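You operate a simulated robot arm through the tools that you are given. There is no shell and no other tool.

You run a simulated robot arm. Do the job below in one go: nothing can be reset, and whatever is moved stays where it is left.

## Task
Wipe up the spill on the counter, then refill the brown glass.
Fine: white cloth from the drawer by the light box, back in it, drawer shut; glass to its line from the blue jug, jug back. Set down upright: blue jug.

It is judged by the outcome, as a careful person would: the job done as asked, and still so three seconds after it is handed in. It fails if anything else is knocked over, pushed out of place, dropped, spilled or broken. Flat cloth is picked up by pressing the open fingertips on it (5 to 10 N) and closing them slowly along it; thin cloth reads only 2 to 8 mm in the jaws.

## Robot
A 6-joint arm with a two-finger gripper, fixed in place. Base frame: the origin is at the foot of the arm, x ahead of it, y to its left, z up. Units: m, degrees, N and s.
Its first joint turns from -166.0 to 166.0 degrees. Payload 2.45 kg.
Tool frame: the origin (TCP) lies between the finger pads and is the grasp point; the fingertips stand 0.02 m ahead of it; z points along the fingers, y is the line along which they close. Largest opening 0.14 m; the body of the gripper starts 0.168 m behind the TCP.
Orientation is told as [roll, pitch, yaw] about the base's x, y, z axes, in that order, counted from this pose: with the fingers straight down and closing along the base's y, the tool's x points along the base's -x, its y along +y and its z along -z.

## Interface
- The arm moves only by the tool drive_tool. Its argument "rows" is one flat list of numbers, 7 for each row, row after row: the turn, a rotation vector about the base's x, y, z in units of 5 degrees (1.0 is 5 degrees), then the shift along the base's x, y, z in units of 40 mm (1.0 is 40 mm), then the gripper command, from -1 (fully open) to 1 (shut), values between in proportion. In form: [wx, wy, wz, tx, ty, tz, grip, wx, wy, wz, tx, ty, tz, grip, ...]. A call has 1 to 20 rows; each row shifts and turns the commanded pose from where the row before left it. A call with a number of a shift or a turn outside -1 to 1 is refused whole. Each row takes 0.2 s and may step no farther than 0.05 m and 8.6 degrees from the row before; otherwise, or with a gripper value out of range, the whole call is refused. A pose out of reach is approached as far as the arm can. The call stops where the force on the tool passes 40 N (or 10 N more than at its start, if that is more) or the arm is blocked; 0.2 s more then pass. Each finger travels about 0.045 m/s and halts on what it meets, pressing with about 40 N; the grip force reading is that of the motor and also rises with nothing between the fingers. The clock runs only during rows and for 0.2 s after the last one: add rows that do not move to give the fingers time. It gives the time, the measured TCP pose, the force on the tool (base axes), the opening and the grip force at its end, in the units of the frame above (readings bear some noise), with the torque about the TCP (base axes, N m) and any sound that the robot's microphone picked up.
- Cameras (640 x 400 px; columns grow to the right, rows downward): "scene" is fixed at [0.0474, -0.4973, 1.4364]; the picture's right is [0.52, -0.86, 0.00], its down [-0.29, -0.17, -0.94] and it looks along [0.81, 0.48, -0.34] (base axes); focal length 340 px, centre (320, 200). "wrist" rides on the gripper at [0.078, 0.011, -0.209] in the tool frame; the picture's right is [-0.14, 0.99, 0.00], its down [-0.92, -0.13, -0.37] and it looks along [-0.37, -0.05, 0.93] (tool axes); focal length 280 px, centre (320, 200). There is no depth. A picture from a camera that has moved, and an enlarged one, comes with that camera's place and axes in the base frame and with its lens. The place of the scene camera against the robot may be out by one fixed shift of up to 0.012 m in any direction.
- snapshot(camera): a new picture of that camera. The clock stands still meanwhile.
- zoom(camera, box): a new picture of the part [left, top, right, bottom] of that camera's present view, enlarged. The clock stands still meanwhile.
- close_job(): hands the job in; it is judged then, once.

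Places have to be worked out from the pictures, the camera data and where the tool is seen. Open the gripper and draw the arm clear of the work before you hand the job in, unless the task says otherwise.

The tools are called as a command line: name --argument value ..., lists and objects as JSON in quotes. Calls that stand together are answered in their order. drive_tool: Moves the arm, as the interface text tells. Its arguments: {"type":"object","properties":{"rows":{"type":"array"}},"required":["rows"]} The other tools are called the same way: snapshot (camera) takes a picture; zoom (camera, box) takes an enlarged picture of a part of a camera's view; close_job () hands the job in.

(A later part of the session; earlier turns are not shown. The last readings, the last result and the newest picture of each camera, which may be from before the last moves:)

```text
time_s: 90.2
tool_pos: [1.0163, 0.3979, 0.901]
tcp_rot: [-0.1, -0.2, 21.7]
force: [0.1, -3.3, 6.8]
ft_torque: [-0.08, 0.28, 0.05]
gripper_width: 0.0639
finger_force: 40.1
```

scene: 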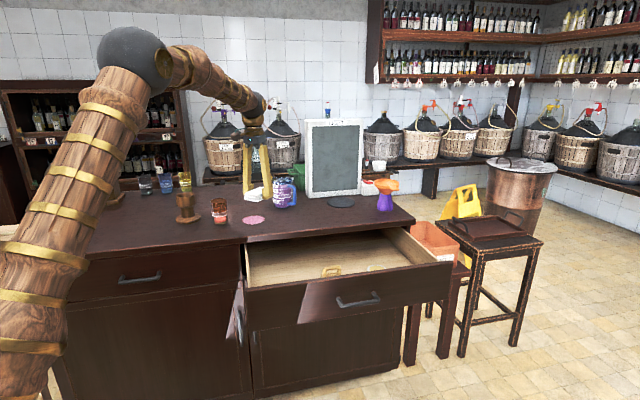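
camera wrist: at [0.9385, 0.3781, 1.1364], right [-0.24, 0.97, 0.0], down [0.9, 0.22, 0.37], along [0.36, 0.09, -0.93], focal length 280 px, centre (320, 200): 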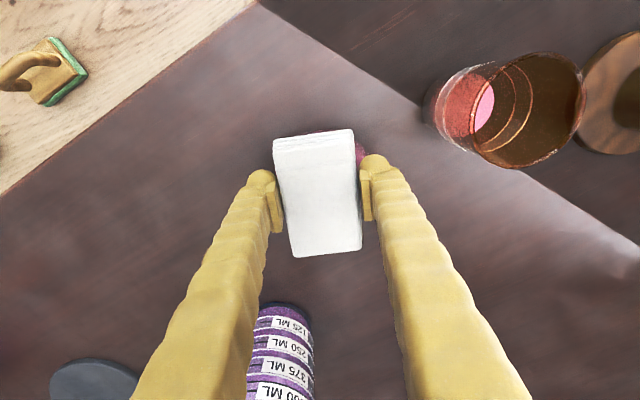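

Contact at 6.8 N, so the pad lies flat on the spill. I start wiping with radial strokes and watch the force.

drive_tool --rows '[0, 0, 0, 0.348, 0.139, -0.005, 1, 0, 0, 0, 0.348, 0.139, 0, 1, 0, 0, 0, -0.348, -0.139, 0, 1, 0, 0, 0, -0.348, -0.139, 0, 1, 0, 0, 0, -0.348, -0.139, 0, 1, 0, 0, 0, -0.348, -0.139, 0, 1]'

zoom --camera "scene" --box '[220, 180, 300, 230]'

```text
time_s: 91.6
tool_pos: [0.988, 0.3872, 0.9015]
tcp_rot: [-0.1, -0.2, 21.6]
force: [9.1, 5.1, 24.9]
ft_torque: [-0.03, 0.18, -0.05]
gripper_width: 0.0634
finger_force: 40.1
```

```text
8.00 times, centred on (260, 205) of scene
camera zoom: at [0.0474, -0.4973, 1.4364], right [0.52, -0.86, 0.0], down [-0.29, -0.17, -0.94], along [0.81, 0.48, -0.34], focal length 2716 px, centre (800, 160)
```

zoom: 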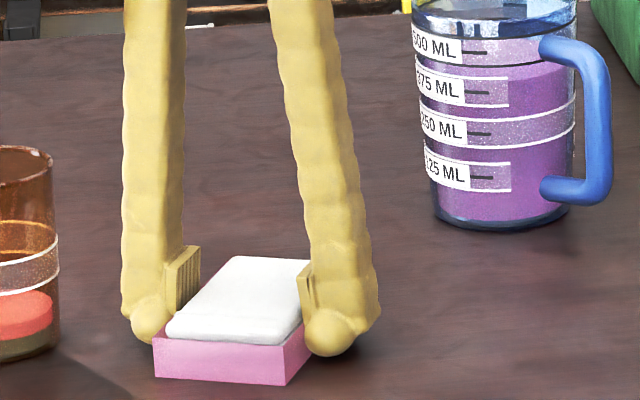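

The lower layers have turned pink, so the cloth is absorbing the spill. The press rose to 25 N, so I ease up and continue with side strokes to cover the whole area.

drive_tool --rows '[0, 0, 0, -0.093, 0.232, 0.022, 1, 0, 0, 0, -0.139, 0.348, 0, 1, 0, 0, 0, 0.348, 0.139, 0, 1, 0, 0, 0, 0.348, 0.139, 0, 1, 0, 0, 0, 0.348, 0.139, 0, 1, 0, 0, 0, 0.348, 0.139, 0, 1]'

zoom --camera "scene" --box '[220, 180, 300, 230]'

```text
time_s: 93.0
tool_pos: [1.0342, 0.432, 0.8996]
tcp_rot: [-0.1, 0.0, 21.6]
force: [-9.1, -4.2, 19.2]
ft_torque: [-0.07, 0.24, -0.01]
gripper_width: 0.0636
finger_force: 39.7
```

```text
8.00 times, centred on (260, 205) of scene
camera zoom: at [0.0474, -0.4973, 1.4364], right [0.52, -0.86, 0.0], down [-0.29, -0.17, -0.94], along [0.81, 0.48, -0.34], focal length 2716 px, centre (800, 160)
```

zoom: 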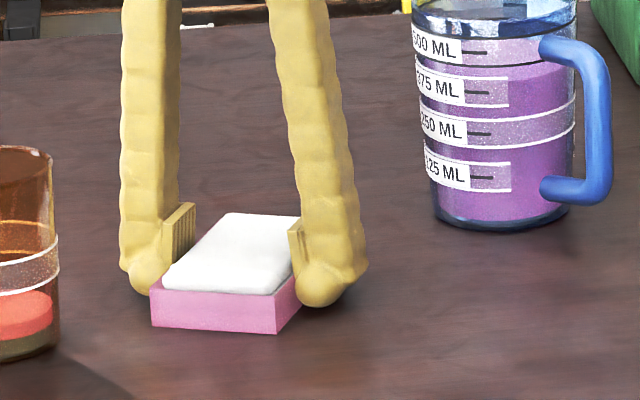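

No pink remains visible in front of or right of the pad. I sweep across to the other side and do the remaining strokes.

drive_tool --rows '[0, 0, 0, 0.139, -0.348, 0.02, 1, 0, 0, 0, 0.139, -0.348, 0, 1, 0, 0, 0, 0.139, -0.348, 0, 1, 0, 0, 0, 0.093, -0.232, 0, 1, 0, 0, 0, -0.348, -0.139, 0, 1, 0, 0, 0, -0.348, -0.139, 0, 1, 0, 0, 0, -0.348, -0.139, 0, 1, 0, 0, 0, -0.348, -0.139, 0, 1]'

zoom --camera "scene" --box '[220, 180, 300, 230]'

snapshot --camera "wrist"

```text
time_s: 94.8
tool_pos: [0.9989, 0.3598, 0.9018]
tcp_rot: [-0.1, -0.1, 21.6]
force: [-0.1, 0.0, -1.3]
ft_torque: [0.0, -0.01, 0.0]
gripper_width: 0.0634
finger_force: 39.7
```

```text
8.00 times, centred on (260, 205) of scene
camera zoom: at [0.0474, -0.4973, 1.4364], right [0.52, -0.86, 0.0], down [-0.29, -0.17, -0.94], along [0.81, 0.48, -0.34], focal length 2716 px, centre (800, 160)
```

zoom: 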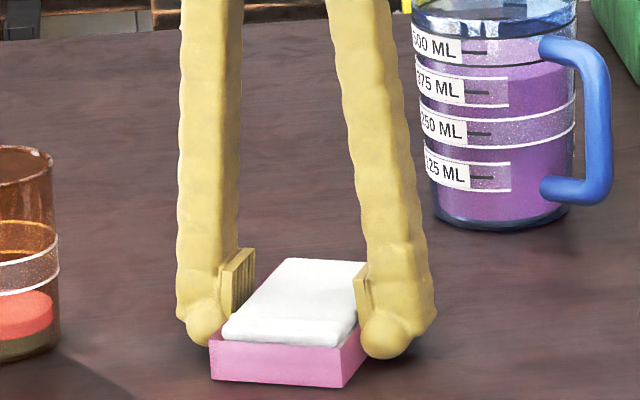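

```text
taken
camera wrist: at [0.9221, 0.3397, 1.1109], right [-0.24, 0.97, 0.0], down [0.9, 0.22, 0.37], along [0.36, 0.09, -0.93], focal length 280 px, centre (320, 200)
```

wrist: 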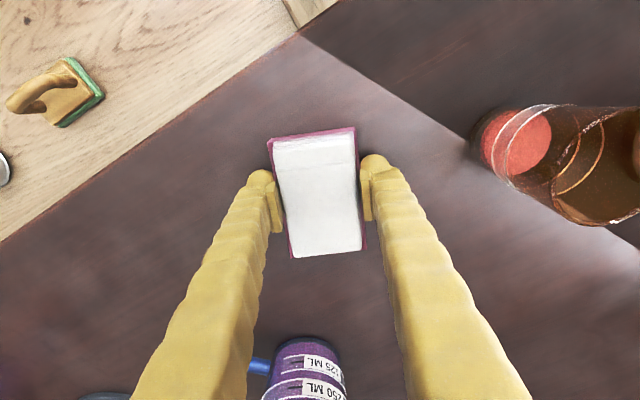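

The counter looks clean around the pad, and contact has just eased off. I lift to check the whole spill area.

drive_tool --rows '[0, 0, 0, -0.1, 0, 0.3, 1, 0, 0, 0, -0.4, -0.4, 0.6, 1, 0, 0, 0, -0.6, -0.5, 0.8, 1, 0, 0, 0, -0.6, -0.5, 0.8, 1, 0, 0, 0, -0.3, -0.5, 0.5, 1, 0, 0, 0, 0, 0, 0, 1]'

zoom --camera "scene" --box '[190, 160, 310, 240]'

snapshot --camera "wrist"

```text
time_s: 96.2
tool_pos: [0.9187, 0.2824, 1.0229]
tcp_rot: [-0.1, 0.0, 21.6]
force: [-0.7, -0.4, 0.5]
ft_torque: [0.0, 0.03, 0.0]
gripper_width: 0.0638
finger_force: 40.2
```

```text
5.00 times, centred on (250, 200) of scene
camera zoom: at [0.0474, -0.4973, 1.4364], right [0.52, -0.86, 0.0], down [-0.29, -0.17, -0.94], along [0.81, 0.48, -0.34], focal length 1698 px, centre (670, 200)
```

zoom: 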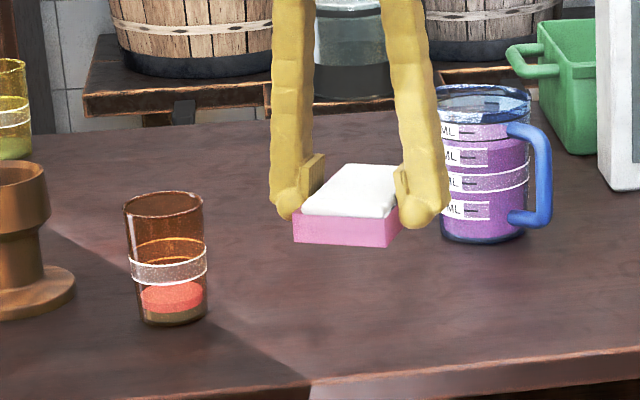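

```text
taken
camera wrist: at [0.8423, 0.2622, 1.2324], right [-0.24, 0.97, 0.0], down [0.9, 0.22, 0.37], along [0.36, 0.09, -0.93], focal length 280 px, centre (320, 200)
```

wrist: 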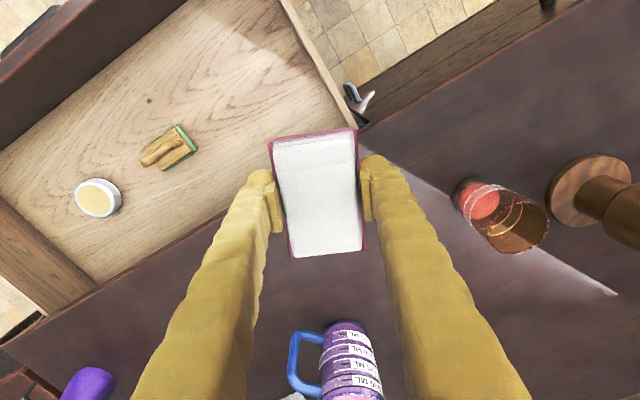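

The spill seems gone. I take a closer look at that part of the counter to be sure no residue is left.

zoom --camera "scene" --box '[220, 195, 290, 240]'

zoom --camera "wrist" --box '[340, 220, 480, 330]'

```text
8.89 times, centred on (255, 218) of scene
camera zoom: at [0.0474, -0.4973, 1.4364], right [0.52, -0.86, 0.0], down [-0.29, -0.17, -0.94], along [0.81, 0.48, -0.34], focal length 3018 px, centre (898, 44)
```

zoom: 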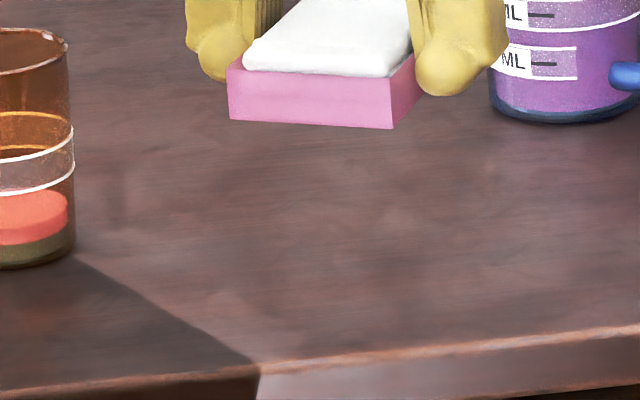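

```text
3.64 times, centred on (410, 275) of wrist
camera zoom: at [0.8423, 0.2622, 1.2324], right [-0.24, 0.97, 0.0], down [0.9, 0.22, 0.37], along [0.36, 0.09, -0.93], focal length 1020 px, centre (-7, -73)
```

zoom: 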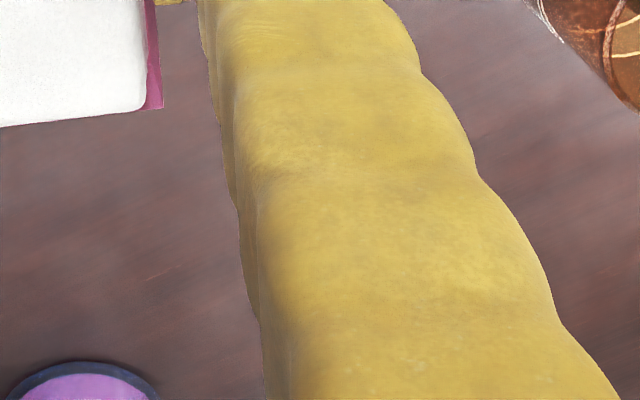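

The counter is clean. I carry the cloth back over its spot in the drawer, turning back to yaw -45°.

drive_tool --rows '[0, 0, -0.951, -0.093, -0.249, 0, 1, 0, 0, -0.951, -0.093, -0.249, 0, 1, 0, 0, -0.951, -0.093, -0.249, 0, 1, 0, 0, -0.951, -0.093, -0.249, 0, 1, 0, 0, -0.951, -0.093, -0.249, 0, 1, 0, 0, -0.951, -0.093, -0.249, 0, 1, 0, 0, -0.951, -0.093, -0.249, 0, 1, 0, 0, -0.951, -0.093, -0.249, 0, 1, 0, 0, -0.951, -0.093, -0.249, 0, 1, 0, 0, -0.951, -0.093, -0.249, 0, 1, 0, 0, -0.951, -0.093, -0.249, 0, 1, 0, 0, -0.951, -0.093, -0.249, 0, 1, 0, 0, -0.951, -0.093, -0.249, 0, 1, 0, 0, -0.951, -0.093, -0.249, 0, 1, 0, 0, 0, 0, 0, 0, 1]'

snapshot --camera "wrist"

```text
time_s: 99.4
tool_pos: [0.8668, 0.1419, 1.0199]
tcp_rot: [-0.1, -0.1, -44.9]
force: [-0.6, -0.2, -0.5]
ft_torque: [-0.02, 0.02, 0.02]
gripper_width: 0.0638
finger_force: 39.7
```

```text
taken
camera wrist: at [0.8198, 0.2046, 1.2298], right [0.8, 0.6, 0.0], down [0.56, -0.74, 0.37], along [0.22, -0.29, -0.93], focal length 280 px, centre (320, 200)
```

wrist: 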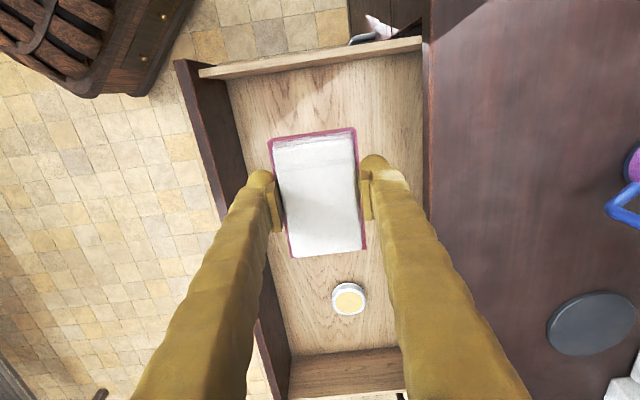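

Aligned over the empty spot in the drawer. I lower the cloth to just above the drawer floor.

drive_tool --rows '[0, 0, 0, 0, 0, -0.7, 1, 0, 0, 0, 0, 0, -0.9, 1, 0, 0, 0, 0, 0, -0.9, 1, 0, 0, 0, 0, 0, -0.9, 1, 0, 0, 0, 0, 0, -0.9, 1, 0, 0, 0, 0, 0, -0.9, 1, 0, 0, 0, 0, 0, -0.8, 1, 0, 0, 0, 0, 0, -0.5, 1, 0, 0, 0, 0, 0, -0.25, 1, 0, 0, 0, 0, 0, 0, 1]'

zoom --camera "wrist" --box '[200, 80, 440, 380]'

```text
time_s: 101.6
tool_pos: [0.8671, 0.1419, 0.7489]
tcp_rot: [-0.1, 0.0, -44.9]
force: [-0.4, -0.2, 0.2]
ft_torque: [0.01, -0.04, -0.02]
gripper_width: 0.0636
finger_force: 39.9
```

```text
1.33 times, centred on (320, 230) of wrist
camera zoom: at [0.819, 0.2044, 0.9593], right [0.8, 0.6, 0.0], down [0.56, -0.74, 0.37], along [0.22, -0.29, -0.93], focal length 374 px, centre (320, 160)
```

zoom: 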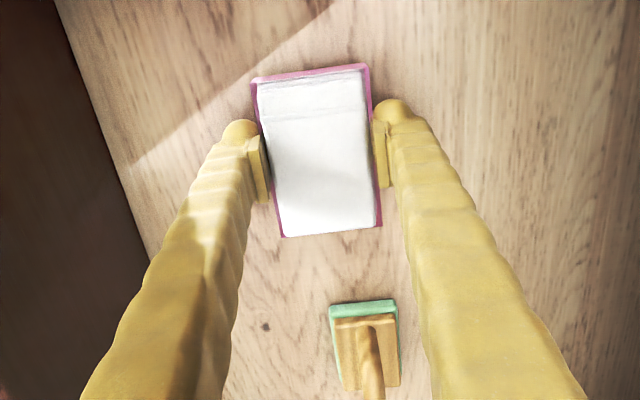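

Still free at 0.749, with the brush well clear. I lower in small steps to touch down.

drive_tool --rows '[0, 0, 0, 0, 0, -0.08, 1, 0, 0, 0, 0, 0, -0.06, 1, 0, 0, 0, 0, 0, -0.04, 1]'

drive_tool --rows '[0, 0, 0, 0, 0, -0.04, 1, 0, 0, 0, 0, 0, -0.03, 1]'

```text
time_s: 102.4
tool_pos: [0.8664, 0.1414, 0.7436]
tcp_rot: [-0.1, -0.1, -44.9]
force: [-0.2, 0.0, -0.9]
ft_torque: [0.02, 0.03, 0.01]
gripper_width: 0.0635
finger_force: 40.2
```

```text
time_s: 103.0
tool_pos: [0.867, 0.1414, 0.7405]
tcp_rot: [-0.1, -0.1, -44.9]
force: [0.1, -0.2, -1.5]
ft_torque: [-0.01, 0.01, -0.02]
gripper_width: 0.0635
finger_force: 39.8
```

drive_tool --rows '[0, 0, 0, 0, 0, -0.03, 1, 0, 0, 0, 0, 0, -0.03, 1]'

```text
time_s: 103.6
tool_pos: [0.8673, 0.1425, 0.74]
tcp_rot: [-0.1, -0.1, -44.9]
force: [0.7, -0.6, 1.0]
ft_torque: [0.06, 0.03, -0.02]
gripper_width: 0.0636
finger_force: 40.1
```

It is just about touching the floor. I open the jaws slowly to let it down, then rise.

drive_tool --rows '[0, 0, 0, 0, 0, -0.02, 0.08, 0, 0, 0, 0, 0, 0, 0, 0, 0, 0, 0, 0, 0, -0.15, 0, 0, 0, 0, 0, 0, -0.286, 0, 0, 0, 0, 0, 0, -0.286, 0, 0, 0, 0, 0, 0.2, -0.286, 0, 0, 0, 0, 0, 0.5, -0.286, 0, 0, 0, 0, 0, 0.8, -0.286, 0, 0, 0, 0, 0, 0.9, -0.286, 0, 0, 0, 0, 0, 0.9, -0.286, 0, 0, 0, 0, 0, 0.9, -0.286, 0, 0, 0, 0, 0, 0.9, -0.286, 0, 0, 0, 0, 0, 0.9, -0.286, 0, 0, 0, 0, 0, 0, -0.286]'

snapshot --camera "wrist"

snapshot --camera "scene"

```text
time_s: 106.6
tool_pos: [0.8679, 0.141, 0.9777]
tcp_rot: [-0.1, 0.0, -44.9]
force: [-0.1, 0.8, -0.1]
ft_torque: [0.02, 0.02, -0.01]
gripper_width: 0.0899
finger_force: 0.1
```

```text
taken
camera wrist: at [0.8205, 0.2036, 1.1864], right [0.8, 0.6, 0.0], down [0.56, -0.74, 0.37], along [0.22, -0.29, -0.93], focal length 280 px, centre (320, 200)
```

wrist: 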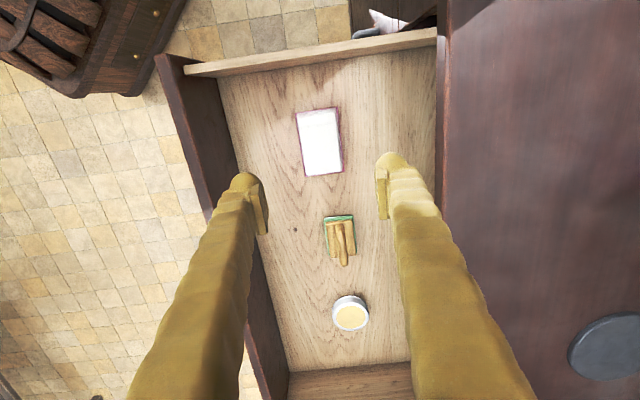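

```text
taken
```

scene: 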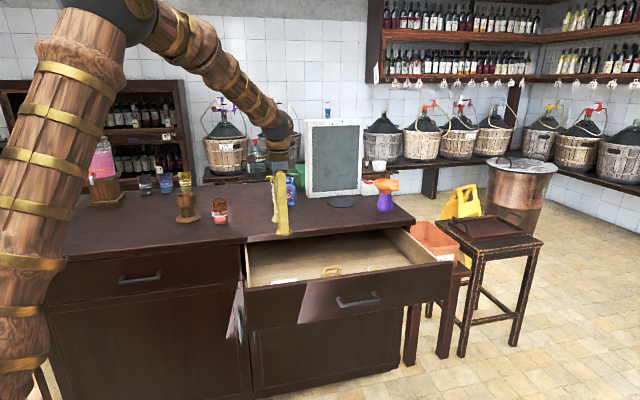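

The cloth is back in the drawer, clear of the brush and jar. Next I close the jaws, swing the tool to horizontal in front of the drawer, and prepare to push the drawer shut.

drive_tool --rows '[0, 0, 0, 0, -0.4, 0.3, 1, 0.979, -0.979, 0, -0.106, -0.58, 0.05, 1, 0.979, -0.979, 0, -0.106, -0.58, 0.05, 1, 0.979, -0.979, 0, -0.106, -0.58, 0.05, 1, 0.979, -0.979, 0, -0.106, -0.58, 0.05, 1, 0.979, -0.979, 0, -0.106, -0.58, 0.05, 1, 0.979, -0.979, 0, -0.106, -0.58, 0.05, 1, 0.979, -0.979, 0, -0.106, -0.58, 0, 1, 0.979, -0.979, 0, -0.106, -0.58, 0, 1, 0.979, -0.979, 0, -0.106, -0.58, 0, 1, 0.979, -0.979, 0, -0.106, -0.58, 0, 1, 0.979, -0.979, 0, -0.106, -0.58, 0, 1, 0.979, -0.979, 0, -0.106, -0.58, 0, 1, 0.979, -0.979, 0, -0.106, -0.58, 0, 1, 0, 0, 0, 0, 0, 0, 1]'

snapshot --camera "wrist"

snapshot --camera "scene"

```text
time_s: 109.8
tool_pos: [0.8107, -0.174, 1.0026]
tcp_rot: [89.9, -0.2, -45.1]
force: [-0.3, 0.0, -0.6]
ft_torque: [0.01, 0.02, 0.01]
gripper_width: 0.0
finger_force: 29.7
```

```text
taken
camera wrist: at [0.6081, -0.2671, 1.0139], right [0.1, -0.09, 0.99], down [0.39, -0.91, -0.12], along [0.92, 0.4, -0.05], focal length 280 px, centre (320, 200)
```

wrist: 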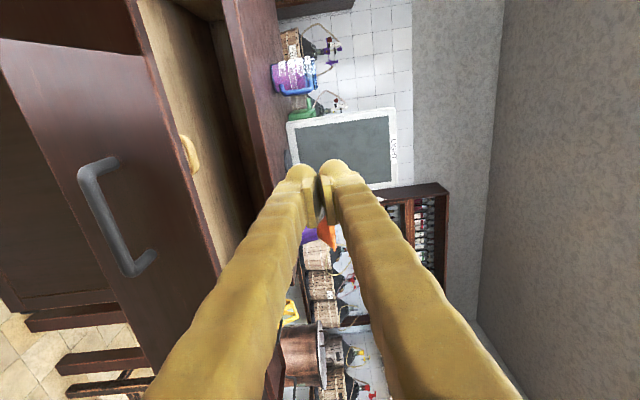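

```text
taken
```

scene: 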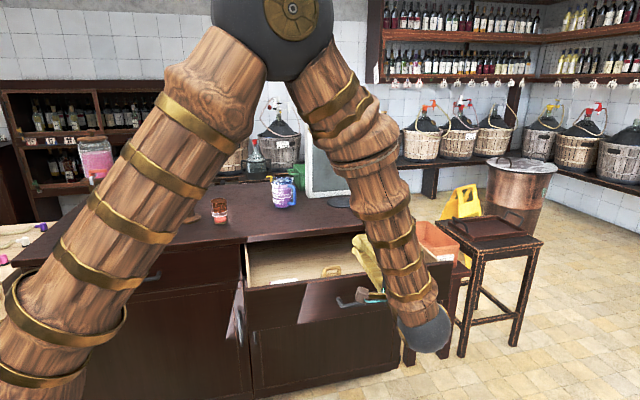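

The tips are at N≈0.47, in front of the panel (N≈0.555). I lower to z≈0.815, between the handle bar and the panel's top edge.

drive_tool --rows '[0, 0, 0, 0, 0, -0.78, 1, 0, 0, 0, 0, 0, -0.78, 1, 0, 0, 0, 0, 0, -0.78, 1, 0, 0, 0, 0, 0, -0.78, 1, 0, 0, 0, 0, 0, -0.78, 1, 0, 0, 0, 0, 0, -0.77, 1, 0, 0, 0, 0, 0, 0, 1]'

snapshot --camera "wrist"

zoom --camera "scene" --box '[240, 220, 460, 360]'

```text
time_s: 111.4
tool_pos: [0.8116, -0.174, 0.8142]
tcp_rot: [90.0, -0.1, -45.0]
force: [-0.1, 0.3, -0.7]
ft_torque: [0.02, -0.02, 0.02]
gripper_width: 0.0
finger_force: 29.5
```

```text
taken
camera wrist: at [0.6093, -0.2676, 0.8265], right [0.1, -0.09, 0.99], down [0.39, -0.91, -0.12], along [0.92, 0.4, -0.05], focal length 280 px, centre (320, 200)
```

wrist: 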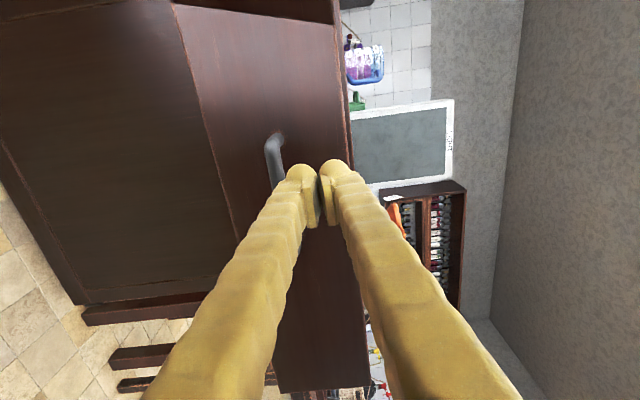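

```text
2.86 times, centred on (350, 290) of scene
camera zoom: at [0.0474, -0.4973, 1.4364], right [0.52, -0.86, 0.0], down [-0.29, -0.17, -0.94], along [0.81, 0.48, -0.34], focal length 970 px, centre (234, -57)
```

zoom: 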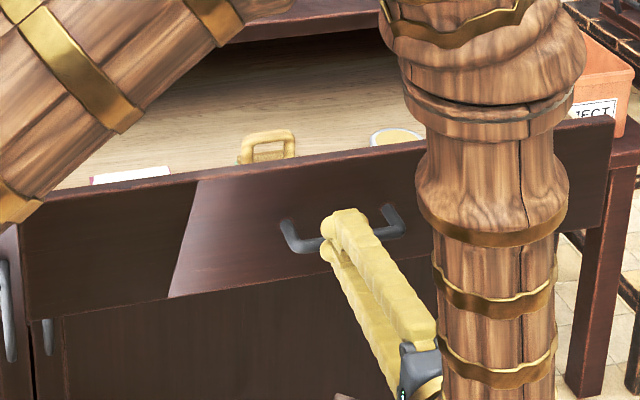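

The fingertips sit above the bar and below the panel's top edge. I push forward along the normal.

drive_tool --rows '[0, 0, 0, 0.354, 0.354, 0, 1, 0, 0, 0, 0.354, 0.354, 0, 1, 0, 0, 0, 0.354, 0.354, 0, 1, 0, 0, 0, 0.2, 0.2, 0, 1, 0, 0, 0, 0.2, 0.2, 0, 1, 0, 0, 0, 0.2, 0.2, 0, 1, 0, 0, 0, 0.2, 0.2, 0, 1]'

```text
time_s: 113.0
tool_pos: [0.8874, -0.1005, 0.8133]
tcp_rot: [89.8, -0.1, -45.1]
force: [-0.8, 0.0, 0.7]
ft_torque: [0.0, 0.0, 0.02]
gripper_width: 0.0
finger_force: 29.5
```

drive_tool --rows '[0, 0, 0, 0.25, 0.25, 0, 1, 0, 0, 0, 0.25, 0.25, 0, 1, 0, 0, 0, 0.25, 0.25, 0, 1]'

zoom --camera "scene" --box '[240, 200, 460, 340]'

snapshot --camera "wrist"

```text
time_s: 113.8
tool_pos: [0.9174, -0.0705, 0.8161]
tcp_rot: [89.9, -0.1, -45.1]
force: [0.4, -0.3, -0.1]
ft_torque: [-0.01, -0.04, 0.04]
gripper_width: 0.0
finger_force: 28.8
```

```text
2.86 times, centred on (350, 270) of scene
camera zoom: at [0.0474, -0.4973, 1.4364], right [0.52, -0.86, 0.0], down [-0.29, -0.17, -0.94], along [0.81, 0.48, -0.34], focal length 970 px, centre (234, 0)
```

zoom: 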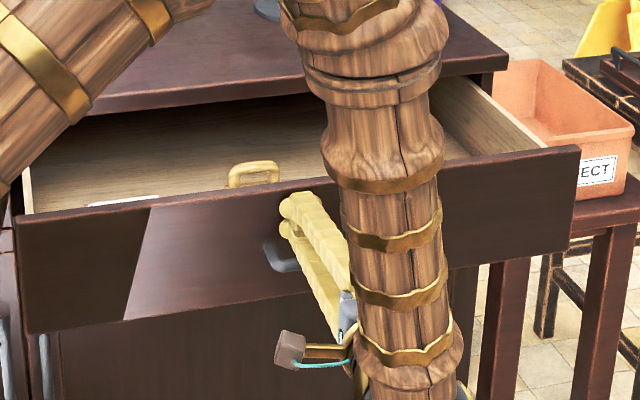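

```text
taken
camera wrist: at [0.7144, -0.163, 0.8266], right [0.1, -0.09, 0.99], down [0.39, -0.91, -0.12], along [0.92, 0.4, -0.05], focal length 280 px, centre (320, 200)
```

wrist: 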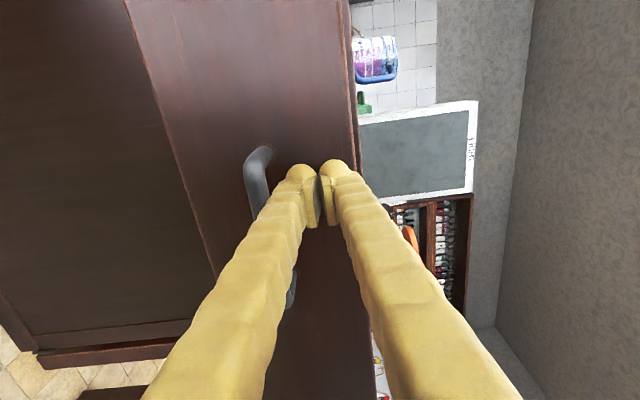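

The drawer is sliding in with almost no resistance. I keep pushing.

drive_tool --rows '[0, 0, 0, 0.35, 0.35, 0, 1, 0, 0, 0, 0.35, 0.35, 0, 1, 0, 0, 0, 0.35, 0.35, 0, 1, 0, 0, 0, 0.35, 0.35, 0, 1, 0, 0, 0, 0.35, 0.35, 0, 1, 0, 0, 0, 0.35, 0.35, 0, 1, 0, 0, 0, 0.35, 0.35, 0, 1, 0, 0, 0, 0.35, 0.35, 0, 1, 0, 0, 0, 0.3, 0.3, 0, 1, 0, 0, 0, 0.25, 0.25, 0, 1]'

zoom --camera "scene" --box '[240, 200, 460, 340]'

```text
time_s: 116.0
tool_pos: [1.0518, 0.0627, 0.8151]
tcp_rot: [89.8, -0.1, -45.1]
force: [-0.6, 0.0, -0.8]
ft_torque: [-0.01, 0.02, 0.04]
gripper_width: 0.0004
finger_force: 29.8
```

```text
2.86 times, centred on (350, 270) of scene
camera zoom: at [0.0474, -0.4973, 1.4364], right [0.52, -0.86, 0.0], down [-0.29, -0.17, -0.94], along [0.81, 0.48, -0.34], focal length 970 px, centre (234, 0)
```

zoom: 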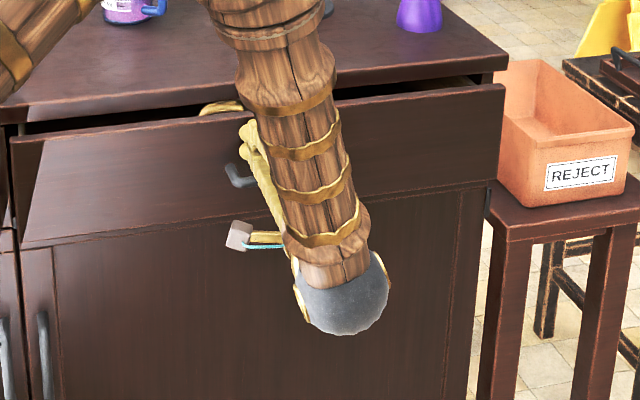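

About 5 cm is left to go. I push the rest slowly and watch for the closing stop.

drive_tool --rows '[0, 0, 0, 0.177, 0.177, 0, 1, 0, 0, 0, 0.177, 0.177, 0, 1, 0, 0, 0, 0.177, 0.177, 0, 1, 0, 0, 0, 0.1, 0.1, 0, 1]'

drive_tool --rows '[0, 0, 0, 0.08, 0.08, 0, 1, 0, 0, 0, 0.08, 0.08, 0, 1]'

```text
time_s: 117.0
tool_pos: [1.0762, 0.089, 0.816]
tcp_rot: [89.8, -0.2, -45.2]
force: [-0.4, -0.5, -0.2]
ft_torque: [0.01, 0.01, 0.03]
gripper_width: 0.0
finger_force: 30.1
```

```text
time_s: 117.6
tool_pos: [1.0819, 0.0946, 0.8149]
tcp_rot: [89.8, -0.1, -45.0]
force: [-1.7, -1.6, -1.0]
ft_torque: [-0.02, -0.03, 0.06]
gripper_width: 0.0001
finger_force: 29.1
```

drive_tool --rows '[0, 0, 0, 0.06, 0.06, 0, 1, 0, 0, 0, 0.06, 0.06, 0, 1]'

zoom --camera "scene" --box '[240, 200, 460, 340]'

```text
time_s: 118.0
tool_pos: [1.0831, 0.0948, 0.8147]
tcp_rot: [89.8, 0.1, -45.1]
force: [-4.3, -4.9, 1.7]
ft_torque: [0.11, -0.01, 0.05]
gripper_width: 0.0059
finger_force: 29.3
stopped in row 2: the force on the tool passed its limit at 51 N (the readings are from after the stop); the commanded pose is now the measured one
```

```text
2.86 times, centred on (350, 270) of scene
camera zoom: at [0.0474, -0.4973, 1.4364], right [0.52, -0.86, 0.0], down [-0.29, -0.17, -0.94], along [0.81, 0.48, -0.34], focal length 970 px, centre (234, 0)
```

zoom: 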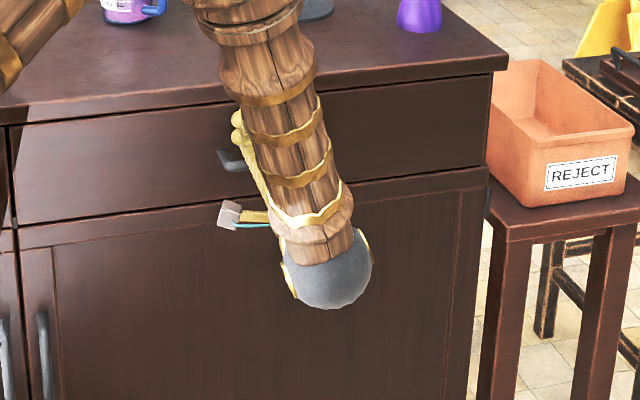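

The push met the closing stop, and the drawer looks flush. I back away and verify against the starting view.

drive_tool --rows '[0, 0, 0, -0.2, -0.2, 0, 1, 0, 0, 0, -0.5, -0.5, 0, 1, 0, 0, 0, -0.6, -0.6, 0, 1, 0, 0, 0, -0.6, -0.6, 0, 1, 0, 0, 0, -0.6, -0.6, 0.3, 1, 0, 0, 0, 0, 0, 0, 1]'

zoom --camera "scene" --box '[220, 200, 440, 340]'

snapshot --camera "wrist"

```text
time_s: 119.4
tool_pos: [0.9843, -0.0061, 0.8251]
tcp_rot: [89.9, -0.1, -45.1]
force: [0.1, -0.2, -0.1]
ft_torque: [0.02, 0.04, 0.01]
gripper_width: 0.0001
finger_force: 30.4
```

```text
2.86 times, centred on (330, 270) of scene
camera zoom: at [0.0474, -0.4973, 1.4364], right [0.52, -0.86, 0.0], down [-0.29, -0.17, -0.94], along [0.81, 0.48, -0.34], focal length 970 px, centre (291, 0)
```

zoom: 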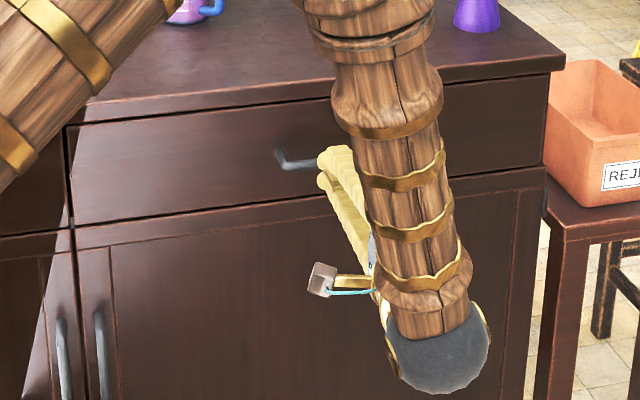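

```text
taken
camera wrist: at [0.7819, -0.0991, 0.8376], right [0.1, -0.09, 0.99], down [0.39, -0.91, -0.13], along [0.92, 0.4, -0.05], focal length 280 px, centre (320, 200)
```

wrist: 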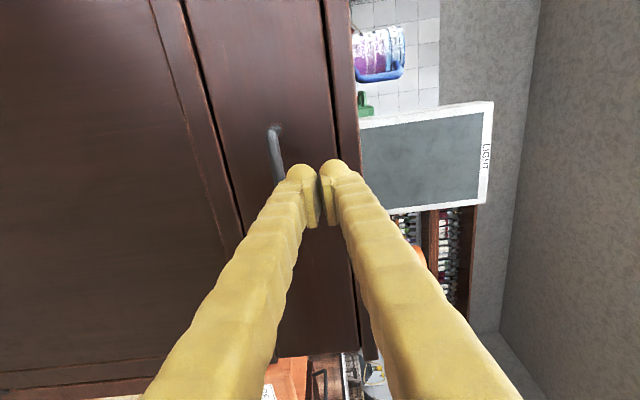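

The drawer is closed flush. Now for the pour: I raise the tool and turn it to point down over the counter for a clear look at the jug and the glass.

drive_tool --rows '[0, 0, 0, -0.3, -0.3, 0.9, 1, 0, 0, 0, -0.2, 0, 1, 1, 0, 0, 0, -0.1, 0, 1, 0.5, 0, 0, 0, -0.1, 0, 1, 0, 0, 0, 0, -0.1, 0, 1, -0.5, 0, 0, 0, -0.1, 0, 1, -1, -0.979, 0.979, 0, 0, 0.2, 0.7, -1, -0.979, 0.979, 0, 0, 0.2, 0.7, -1, -0.979, 0.979, 0, 0, 0.2, 0.5, -1, -0.979, 0.979, 0, 0, 0.2, 0.5, -1, -0.979, 0.979, 0, 0, 0.2, 0, -1, -0.979, 0.979, 0, 0, 0.2, 0, -1, -0.979, 0.979, 0, 0, 0.2, 0, -1, -0.979, 0.979, 0, 0, 0.2, 0, -1, -0.979, 0.979, 0, 0, 0.2, 0, -1, -0.979, 0.979, 0, 0, 0.2, 0, -1, -0.979, 0.979, 0, 0, 0.2, 0, -1, -0.979, 0.979, 0, 0, 0.2, 0, -1, -0.979, 0.979, 0, 0, 0.2, 0, -1]'

drive_tool --rows '[0, 0, 1, 0, 0.5, 0, -1, 0, 0, 1, 0, 0.5, 0, -1, 0, 0, 1, 0, 0.5, 0, -1, 0, 0, 1, 0, 0.5, 0, -1, 0, 0, 1, 0, 0.5, 0, -1, 0, 0, 1, 0.2, 0.5, 0, -1, 0, 0, 1, 0.2, 0.5, 0, -1, 0, 0, 1, 0.2, 0.4, 0, -1, 0, 0, 1, 0.2, 0.3, 0, -1, 0, 0, 1, 0.2, 0.3, 0, -1, 0, 0, 1, 0.2, 0.3, 0, -1, 0, 0, 1, 0.2, 0.3, 0, -1, 0, 0, 1, 0.2, 0.3, 0, -1, 0, 0, 0, 0, 0, 0, -1]'

snapshot --camera "wrist"

snapshot --camera "scene"

```text
time_s: 123.4
tool_pos: [0.9481, 0.087, 1.159]
tcp_rot: [-0.3, 0.0, -45.0]
force: [-1.4, -0.4, 1.0]
ft_torque: [0.05, -0.07, -0.01]
gripper_width: 0.1402
finger_force: 0.1
```

```text
time_s: 126.4
tool_pos: [1.0107, 0.3034, 1.1571]
tcp_rot: [-0.1, 0.0, 20.1]
force: [0.3, 0.9, -0.5]
ft_torque: [0.03, -0.01, -0.02]
gripper_width: 0.1399
finger_force: 0.1
```

```text
taken
camera wrist: at [0.9338, 0.2864, 1.366], right [-0.21, 0.98, 0.0], down [0.91, 0.2, 0.37], along [0.36, 0.08, -0.93], focal length 280 px, centre (320, 200)
```

wrist: 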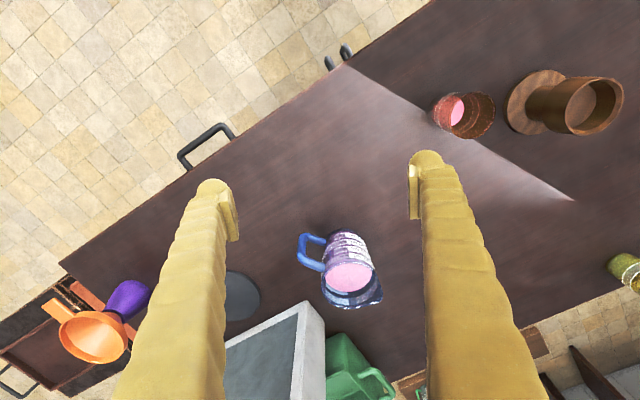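

```text
taken
```

scene: 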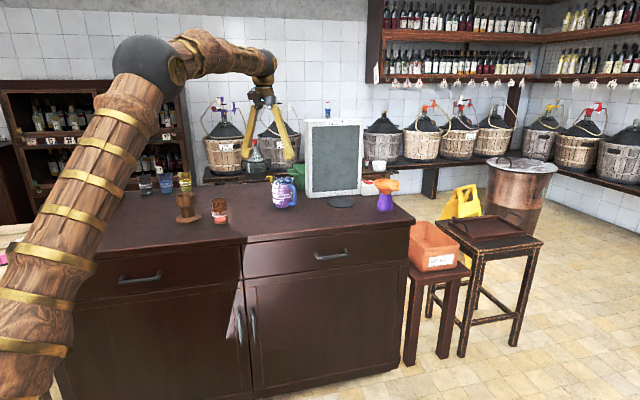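

Now I have a clear top view of the jug, with its handle and a small spout on the side opposite, and of the glass. I zoom in on both.

zoom --camera "wrist" --box '[270, 210, 410, 320]'

zoom --camera "wrist" --box '[410, 60, 530, 150]'

zoom --camera "scene" --box '[200, 165, 310, 235]'

```text
3.64 times, centred on (340, 265) of wrist
camera zoom: at [0.9338, 0.2864, 1.366], right [-0.21, 0.98, 0.0], down [0.91, 0.2, 0.37], along [0.36, 0.08, -0.93], focal length 1020 px, centre (247, -36)
```

zoom: 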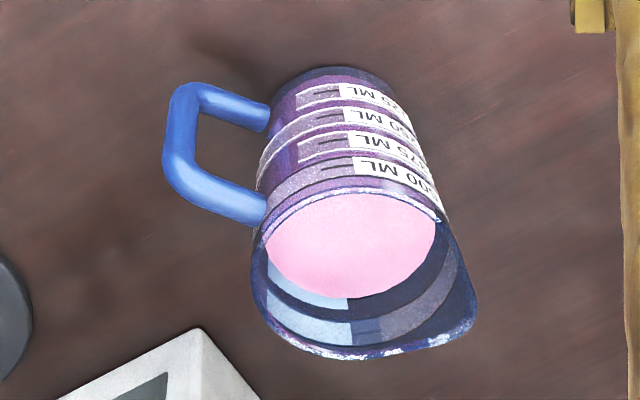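

```text
4.44 times, centred on (470, 105) of wrist
camera zoom: at [0.9338, 0.2864, 1.366], right [-0.21, 0.98, 0.0], down [0.91, 0.2, 0.37], along [0.36, 0.08, -0.93], focal length 1246 px, centre (-347, 622)
```

zoom: 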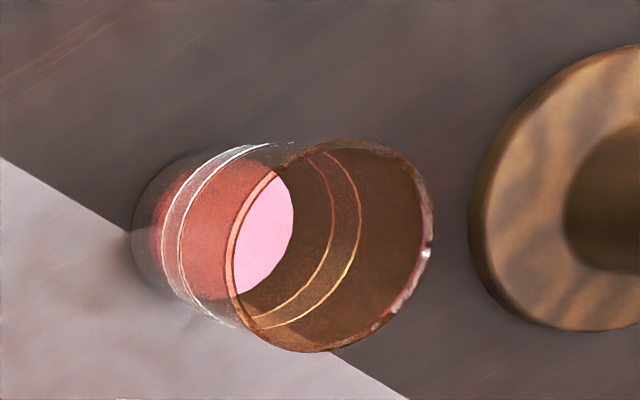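

```text
5.71 times, centred on (255, 200) of scene
camera zoom: at [0.0474, -0.4973, 1.4364], right [0.52, -0.86, 0.0], down [-0.29, -0.17, -0.94], along [0.81, 0.48, -0.34], focal length 1940 px, centre (691, 200)
```

zoom: 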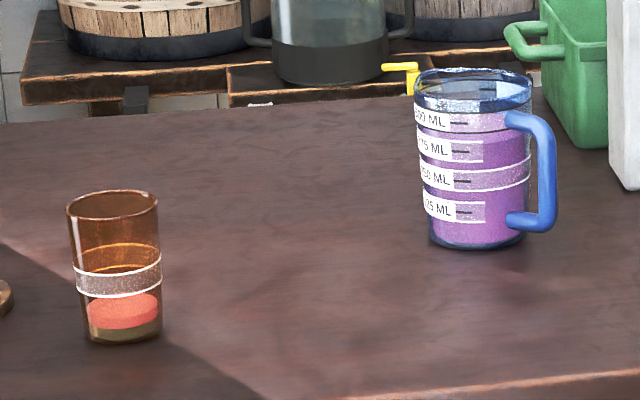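

The jug stands at about (1.203, 0.391) with its handle pointing along -97° and the spout along about +83°. The glass is at about (0.927, 0.494). I'll approach the jug along heading 65°, tilted 45° down, so the handle sits between the fingers; first the turn to that orientation.

drive_tool --rows '[0, 0, 0.998, 0, 0, 0, -1, 0, 0, 0.998, 0, 0, 0, -1, 0, 0, 0.998, 0, 0, 0, -1, 0, 0, 0.998, 0, 0, 0, -1, 0, 0, 0.998, 0, 0, 0, -1, 0, 0, 0.998, 0, 0, 0, -1, 0, 0, 0.998, 0, 0, 0, -1, 0, 0, 0.998, 0, 0, 0, -1, 0, 0, 0.998, 0, 0, 0, -1, 0.906, -0.423, 0, 0.303, -0.12, -0.15, -1, 0.906, -0.423, 0, 0.303, -0.12, -0.15, -1, 0.906, -0.423, 0, 0.303, -0.12, -0.15, -1, 0.906, -0.423, 0, 0.303, -0.12, -0.15, -1, 0.906, -0.423, 0, 0.303, -0.12, -0.15, -1, 0.906, -0.423, 0, 0.303, -0.12, -0.15, -1, 0.906, -0.423, 0, 0.303, -0.12, -0.15, -1, 0.906, -0.423, 0, 0.303, -0.12, -0.15, -1, 0.906, -0.423, 0, 0.303, -0.12, -0.15, -1, 0, 0, 0, 0, 0, 0, -1]'

snapshot --camera "wrist"

snapshot --camera "scene"

```text
time_s: 130.4
tool_pos: [1.1199, 0.2584, 1.1041]
tcp_rot: [-0.1, -45.1, 64.8]
force: [0.7, -1.1, 0.4]
ft_torque: [-0.03, -0.01, -0.03]
gripper_width: 0.1399
finger_force: 0.0
```

```text
taken
camera wrist: at [1.0245, 0.0797, 1.1962], right [-0.86, 0.51, 0.1], down [0.28, 0.3, 0.91], along [0.43, 0.81, -0.4], focal length 280 px, centre (320, 200)
```

wrist: 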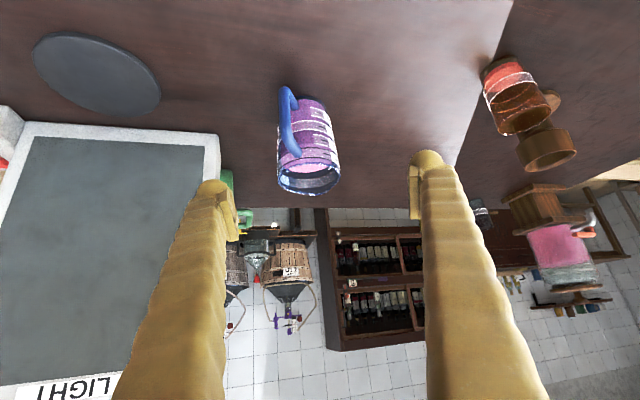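

```text
taken
```

scene: 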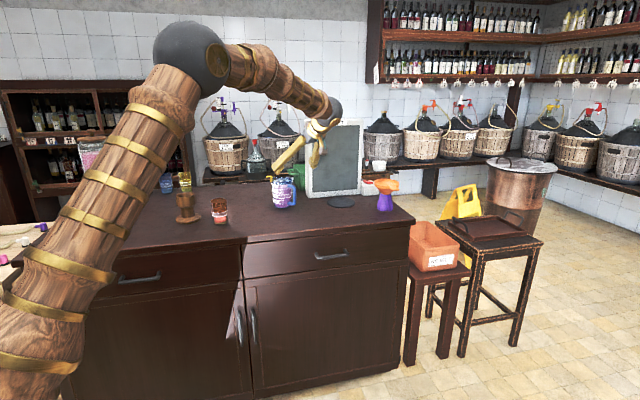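

The jug appears (inverted) right where predicted. I zoom in to refine its centre and the handle position relative to the fingers.

zoom --camera "wrist" --box '[250, 70, 370, 210]'

zoom --camera "scene" --box '[240, 110, 360, 220]'

```text
2.86 times, centred on (310, 140) of wrist
camera zoom: at [1.0245, 0.0797, 1.1962], right [-0.86, 0.51, 0.1], down [0.28, 0.3, 0.91], along [0.43, 0.81, -0.4], focal length 801 px, centre (349, 371)
```

zoom: 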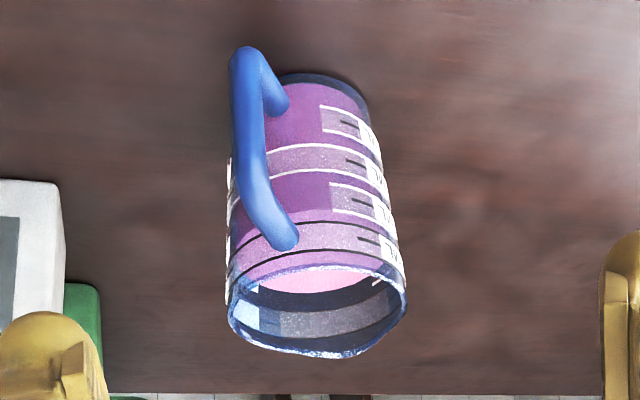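

```text
3.64 times, centred on (300, 165) of scene
camera zoom: at [0.0474, -0.4973, 1.4364], right [0.52, -0.86, 0.0], down [-0.29, -0.17, -0.94], along [0.81, 0.48, -0.34], focal length 1235 px, centre (393, 327)
```

zoom: 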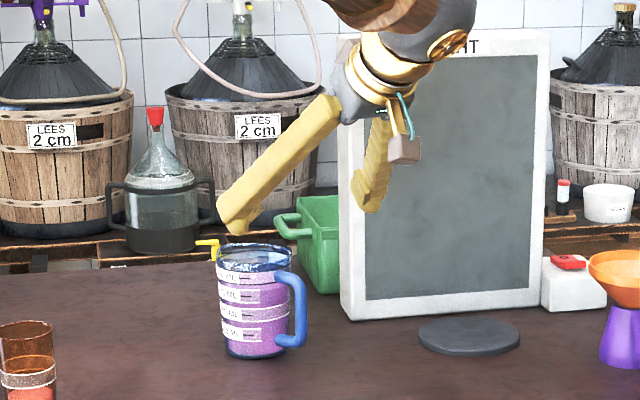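

The refined jug centre is about (1.201, 0.390). I correct laterally and advance along the tool axis to about 8 cm short of the grasp point.

drive_tool --rows '[0, 0, 0, 0.375, -0.2525, -0.07, -1, 0, 0, 0, 0.209, 0.449, -0.495, -1, 0, 0, 0, 0.209, 0.449, -0.495, -1, 0, 0, 0, 0.209, 0.449, -0.495, -1, 0, 0, 0, 0.209, 0.449, -0.495, -1, 0, 0, 0, 0.209, 0.449, -0.495, -1, 0, 0, 0, 0, 0, 0, -1]'

snapshot --camera "wrist"

zoom --camera "scene" --box '[240, 130, 340, 220]'

```text
time_s: 132.0
tool_pos: [1.1789, 0.3408, 1.0015]
tcp_rot: [-0.1, -45.1, 64.9]
force: [-0.3, 0.5, 0.2]
ft_torque: [0.03, -0.01, -0.01]
gripper_width: 0.1402
finger_force: 0.0
```

```text
taken
camera wrist: at [1.0831, 0.1601, 1.095], right [-0.86, 0.51, 0.1], down [0.28, 0.3, 0.91], along [0.43, 0.81, -0.4], focal length 280 px, centre (320, 200)
```

wrist: 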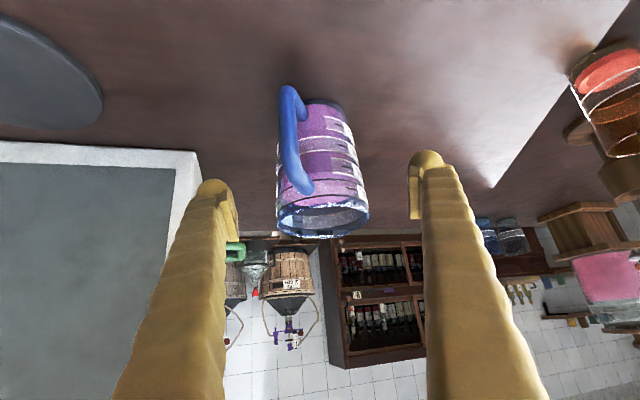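

```text
4.44 times, centred on (290, 175) of scene
camera zoom: at [0.0474, -0.4973, 1.4364], right [0.52, -0.86, 0.0], down [-0.29, -0.17, -0.94], along [0.81, 0.48, -0.34], focal length 1509 px, centre (453, 311)
```

zoom: 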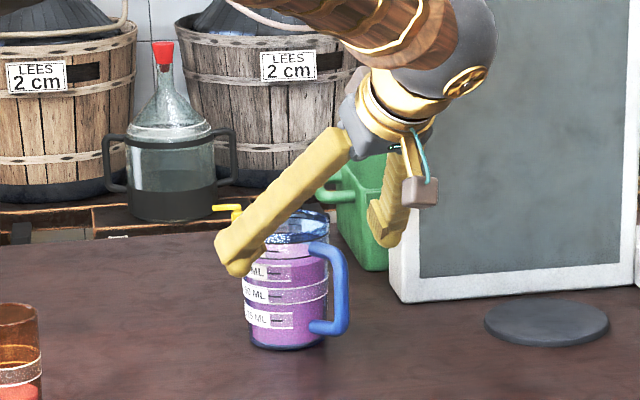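

The jug is centred between the jaws with the handle inside the gap. I advance the last 8 cm to the grasp point.

drive_tool --rows '[0, 0, 0, 0.138, 0.308, -0.353, -1, 0, 0, 0, 0.138, 0.308, -0.353, -1, 0, 0, 0, 0.138, 0.308, -0.353, -1, 0, 0, 0, 0.138, 0.308, -0.353, -1, 0, 0, 0, 0, 0, 0, -1]'

snapshot --camera "wrist"

zoom --camera "scene" --box '[240, 130, 340, 220]'

```text
time_s: 133.2
tool_pos: [1.2009, 0.39, 0.9453]
tcp_rot: [0.0, -45.1, 64.9]
force: [-0.7, 0.6, -0.1]
ft_torque: [-0.02, 0.03, 0.01]
gripper_width: 0.1398
finger_force: 0.1
```

```text
taken
camera wrist: at [1.105, 0.2106, 1.0375], right [-0.86, 0.51, 0.1], down [0.28, 0.3, 0.91], along [0.43, 0.81, -0.4], focal length 280 px, centre (320, 200)
```

wrist: 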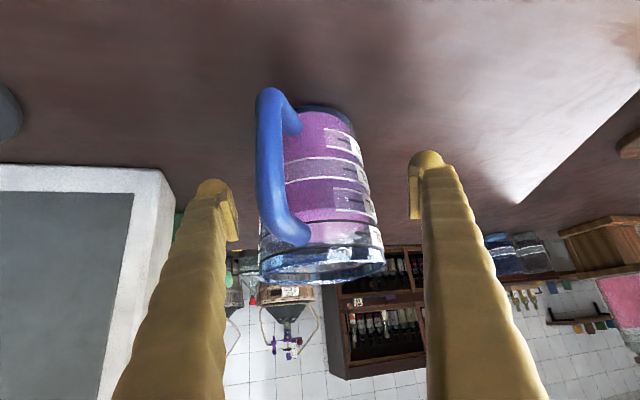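

```text
4.44 times, centred on (290, 175) of scene
camera zoom: at [0.0474, -0.4973, 1.4364], right [0.52, -0.86, 0.0], down [-0.29, -0.17, -0.94], along [0.81, 0.48, -0.34], focal length 1509 px, centre (453, 311)
```

zoom: 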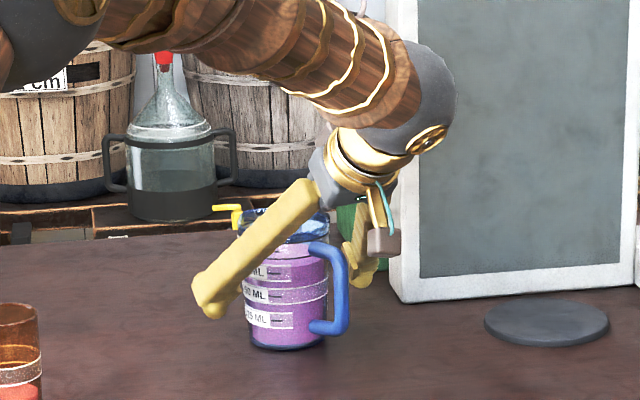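

Everything is lined up: the jug is centred and the handle is clear of the closing finger by about 8 mm. I close gently.

drive_tool --rows '[0, 0, 0, 0, 0, 0, -0.7, 0, 0, 0, 0, 0, 0, -0.5, 0, 0, 0, 0, 0, 0, -0.4, 0, 0, 0, 0, 0, 0, -0.34, 0, 0, 0, 0, 0, 0, -0.3, 0, 0, 0, 0, 0, 0, -0.27]'

snapshot --camera "wrist"

```text
time_s: 134.6
tool_pos: [1.2002, 0.3918, 0.945]
tcp_rot: [0.0, -45.0, 64.9]
force: [-0.1, -0.9, 0.0]
ft_torque: [0.04, -0.05, -0.01]
gripper_width: 0.0901
finger_force: 0.3
```

```text
taken
camera wrist: at [1.1049, 0.2104, 1.0374], right [-0.86, 0.51, 0.1], down [0.28, 0.3, 0.91], along [0.43, 0.81, -0.4], focal length 280 px, centre (320, 200)
```

wrist: 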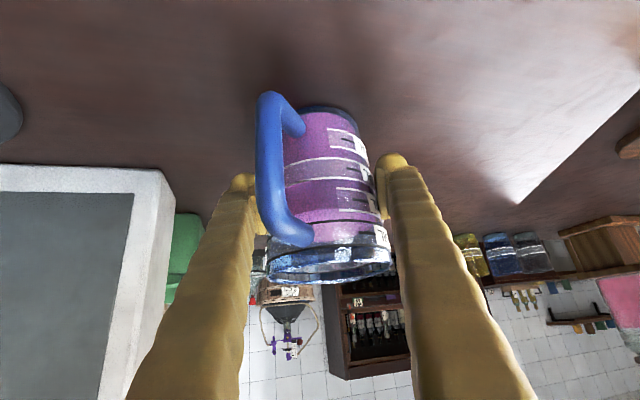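

zoom --camera "wrist" --box '[220, 70, 420, 310]'

zoom --camera "scene" --box '[250, 150, 330, 220]'

```text
1.67 times, centred on (320, 190) of wrist
camera zoom: at [1.1049, 0.2104, 1.0374], right [-0.86, 0.51, 0.1], down [0.28, 0.3, 0.91], along [0.43, 0.81, -0.4], focal length 467 px, centre (320, 217)
```

zoom: 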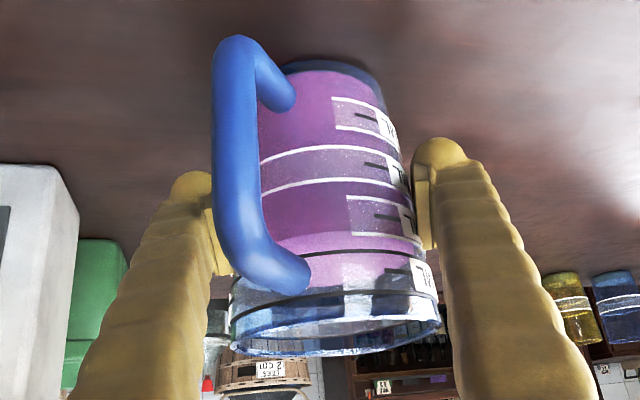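

```text
5.71 times, centred on (290, 185) of scene
camera zoom: at [0.0474, -0.4973, 1.4364], right [0.52, -0.86, 0.0], down [-0.29, -0.17, -0.94], along [0.81, 0.48, -0.34], focal length 1940 px, centre (491, 286)
```

zoom: 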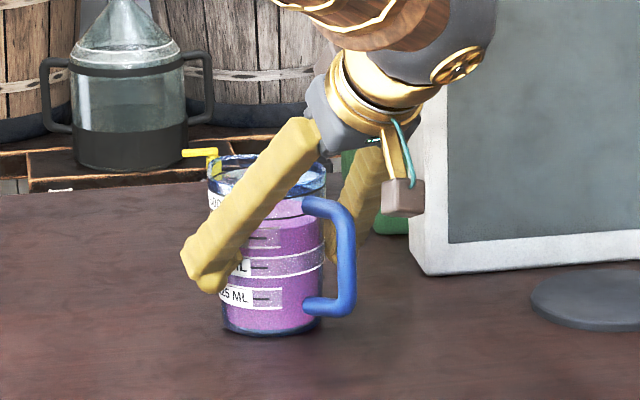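

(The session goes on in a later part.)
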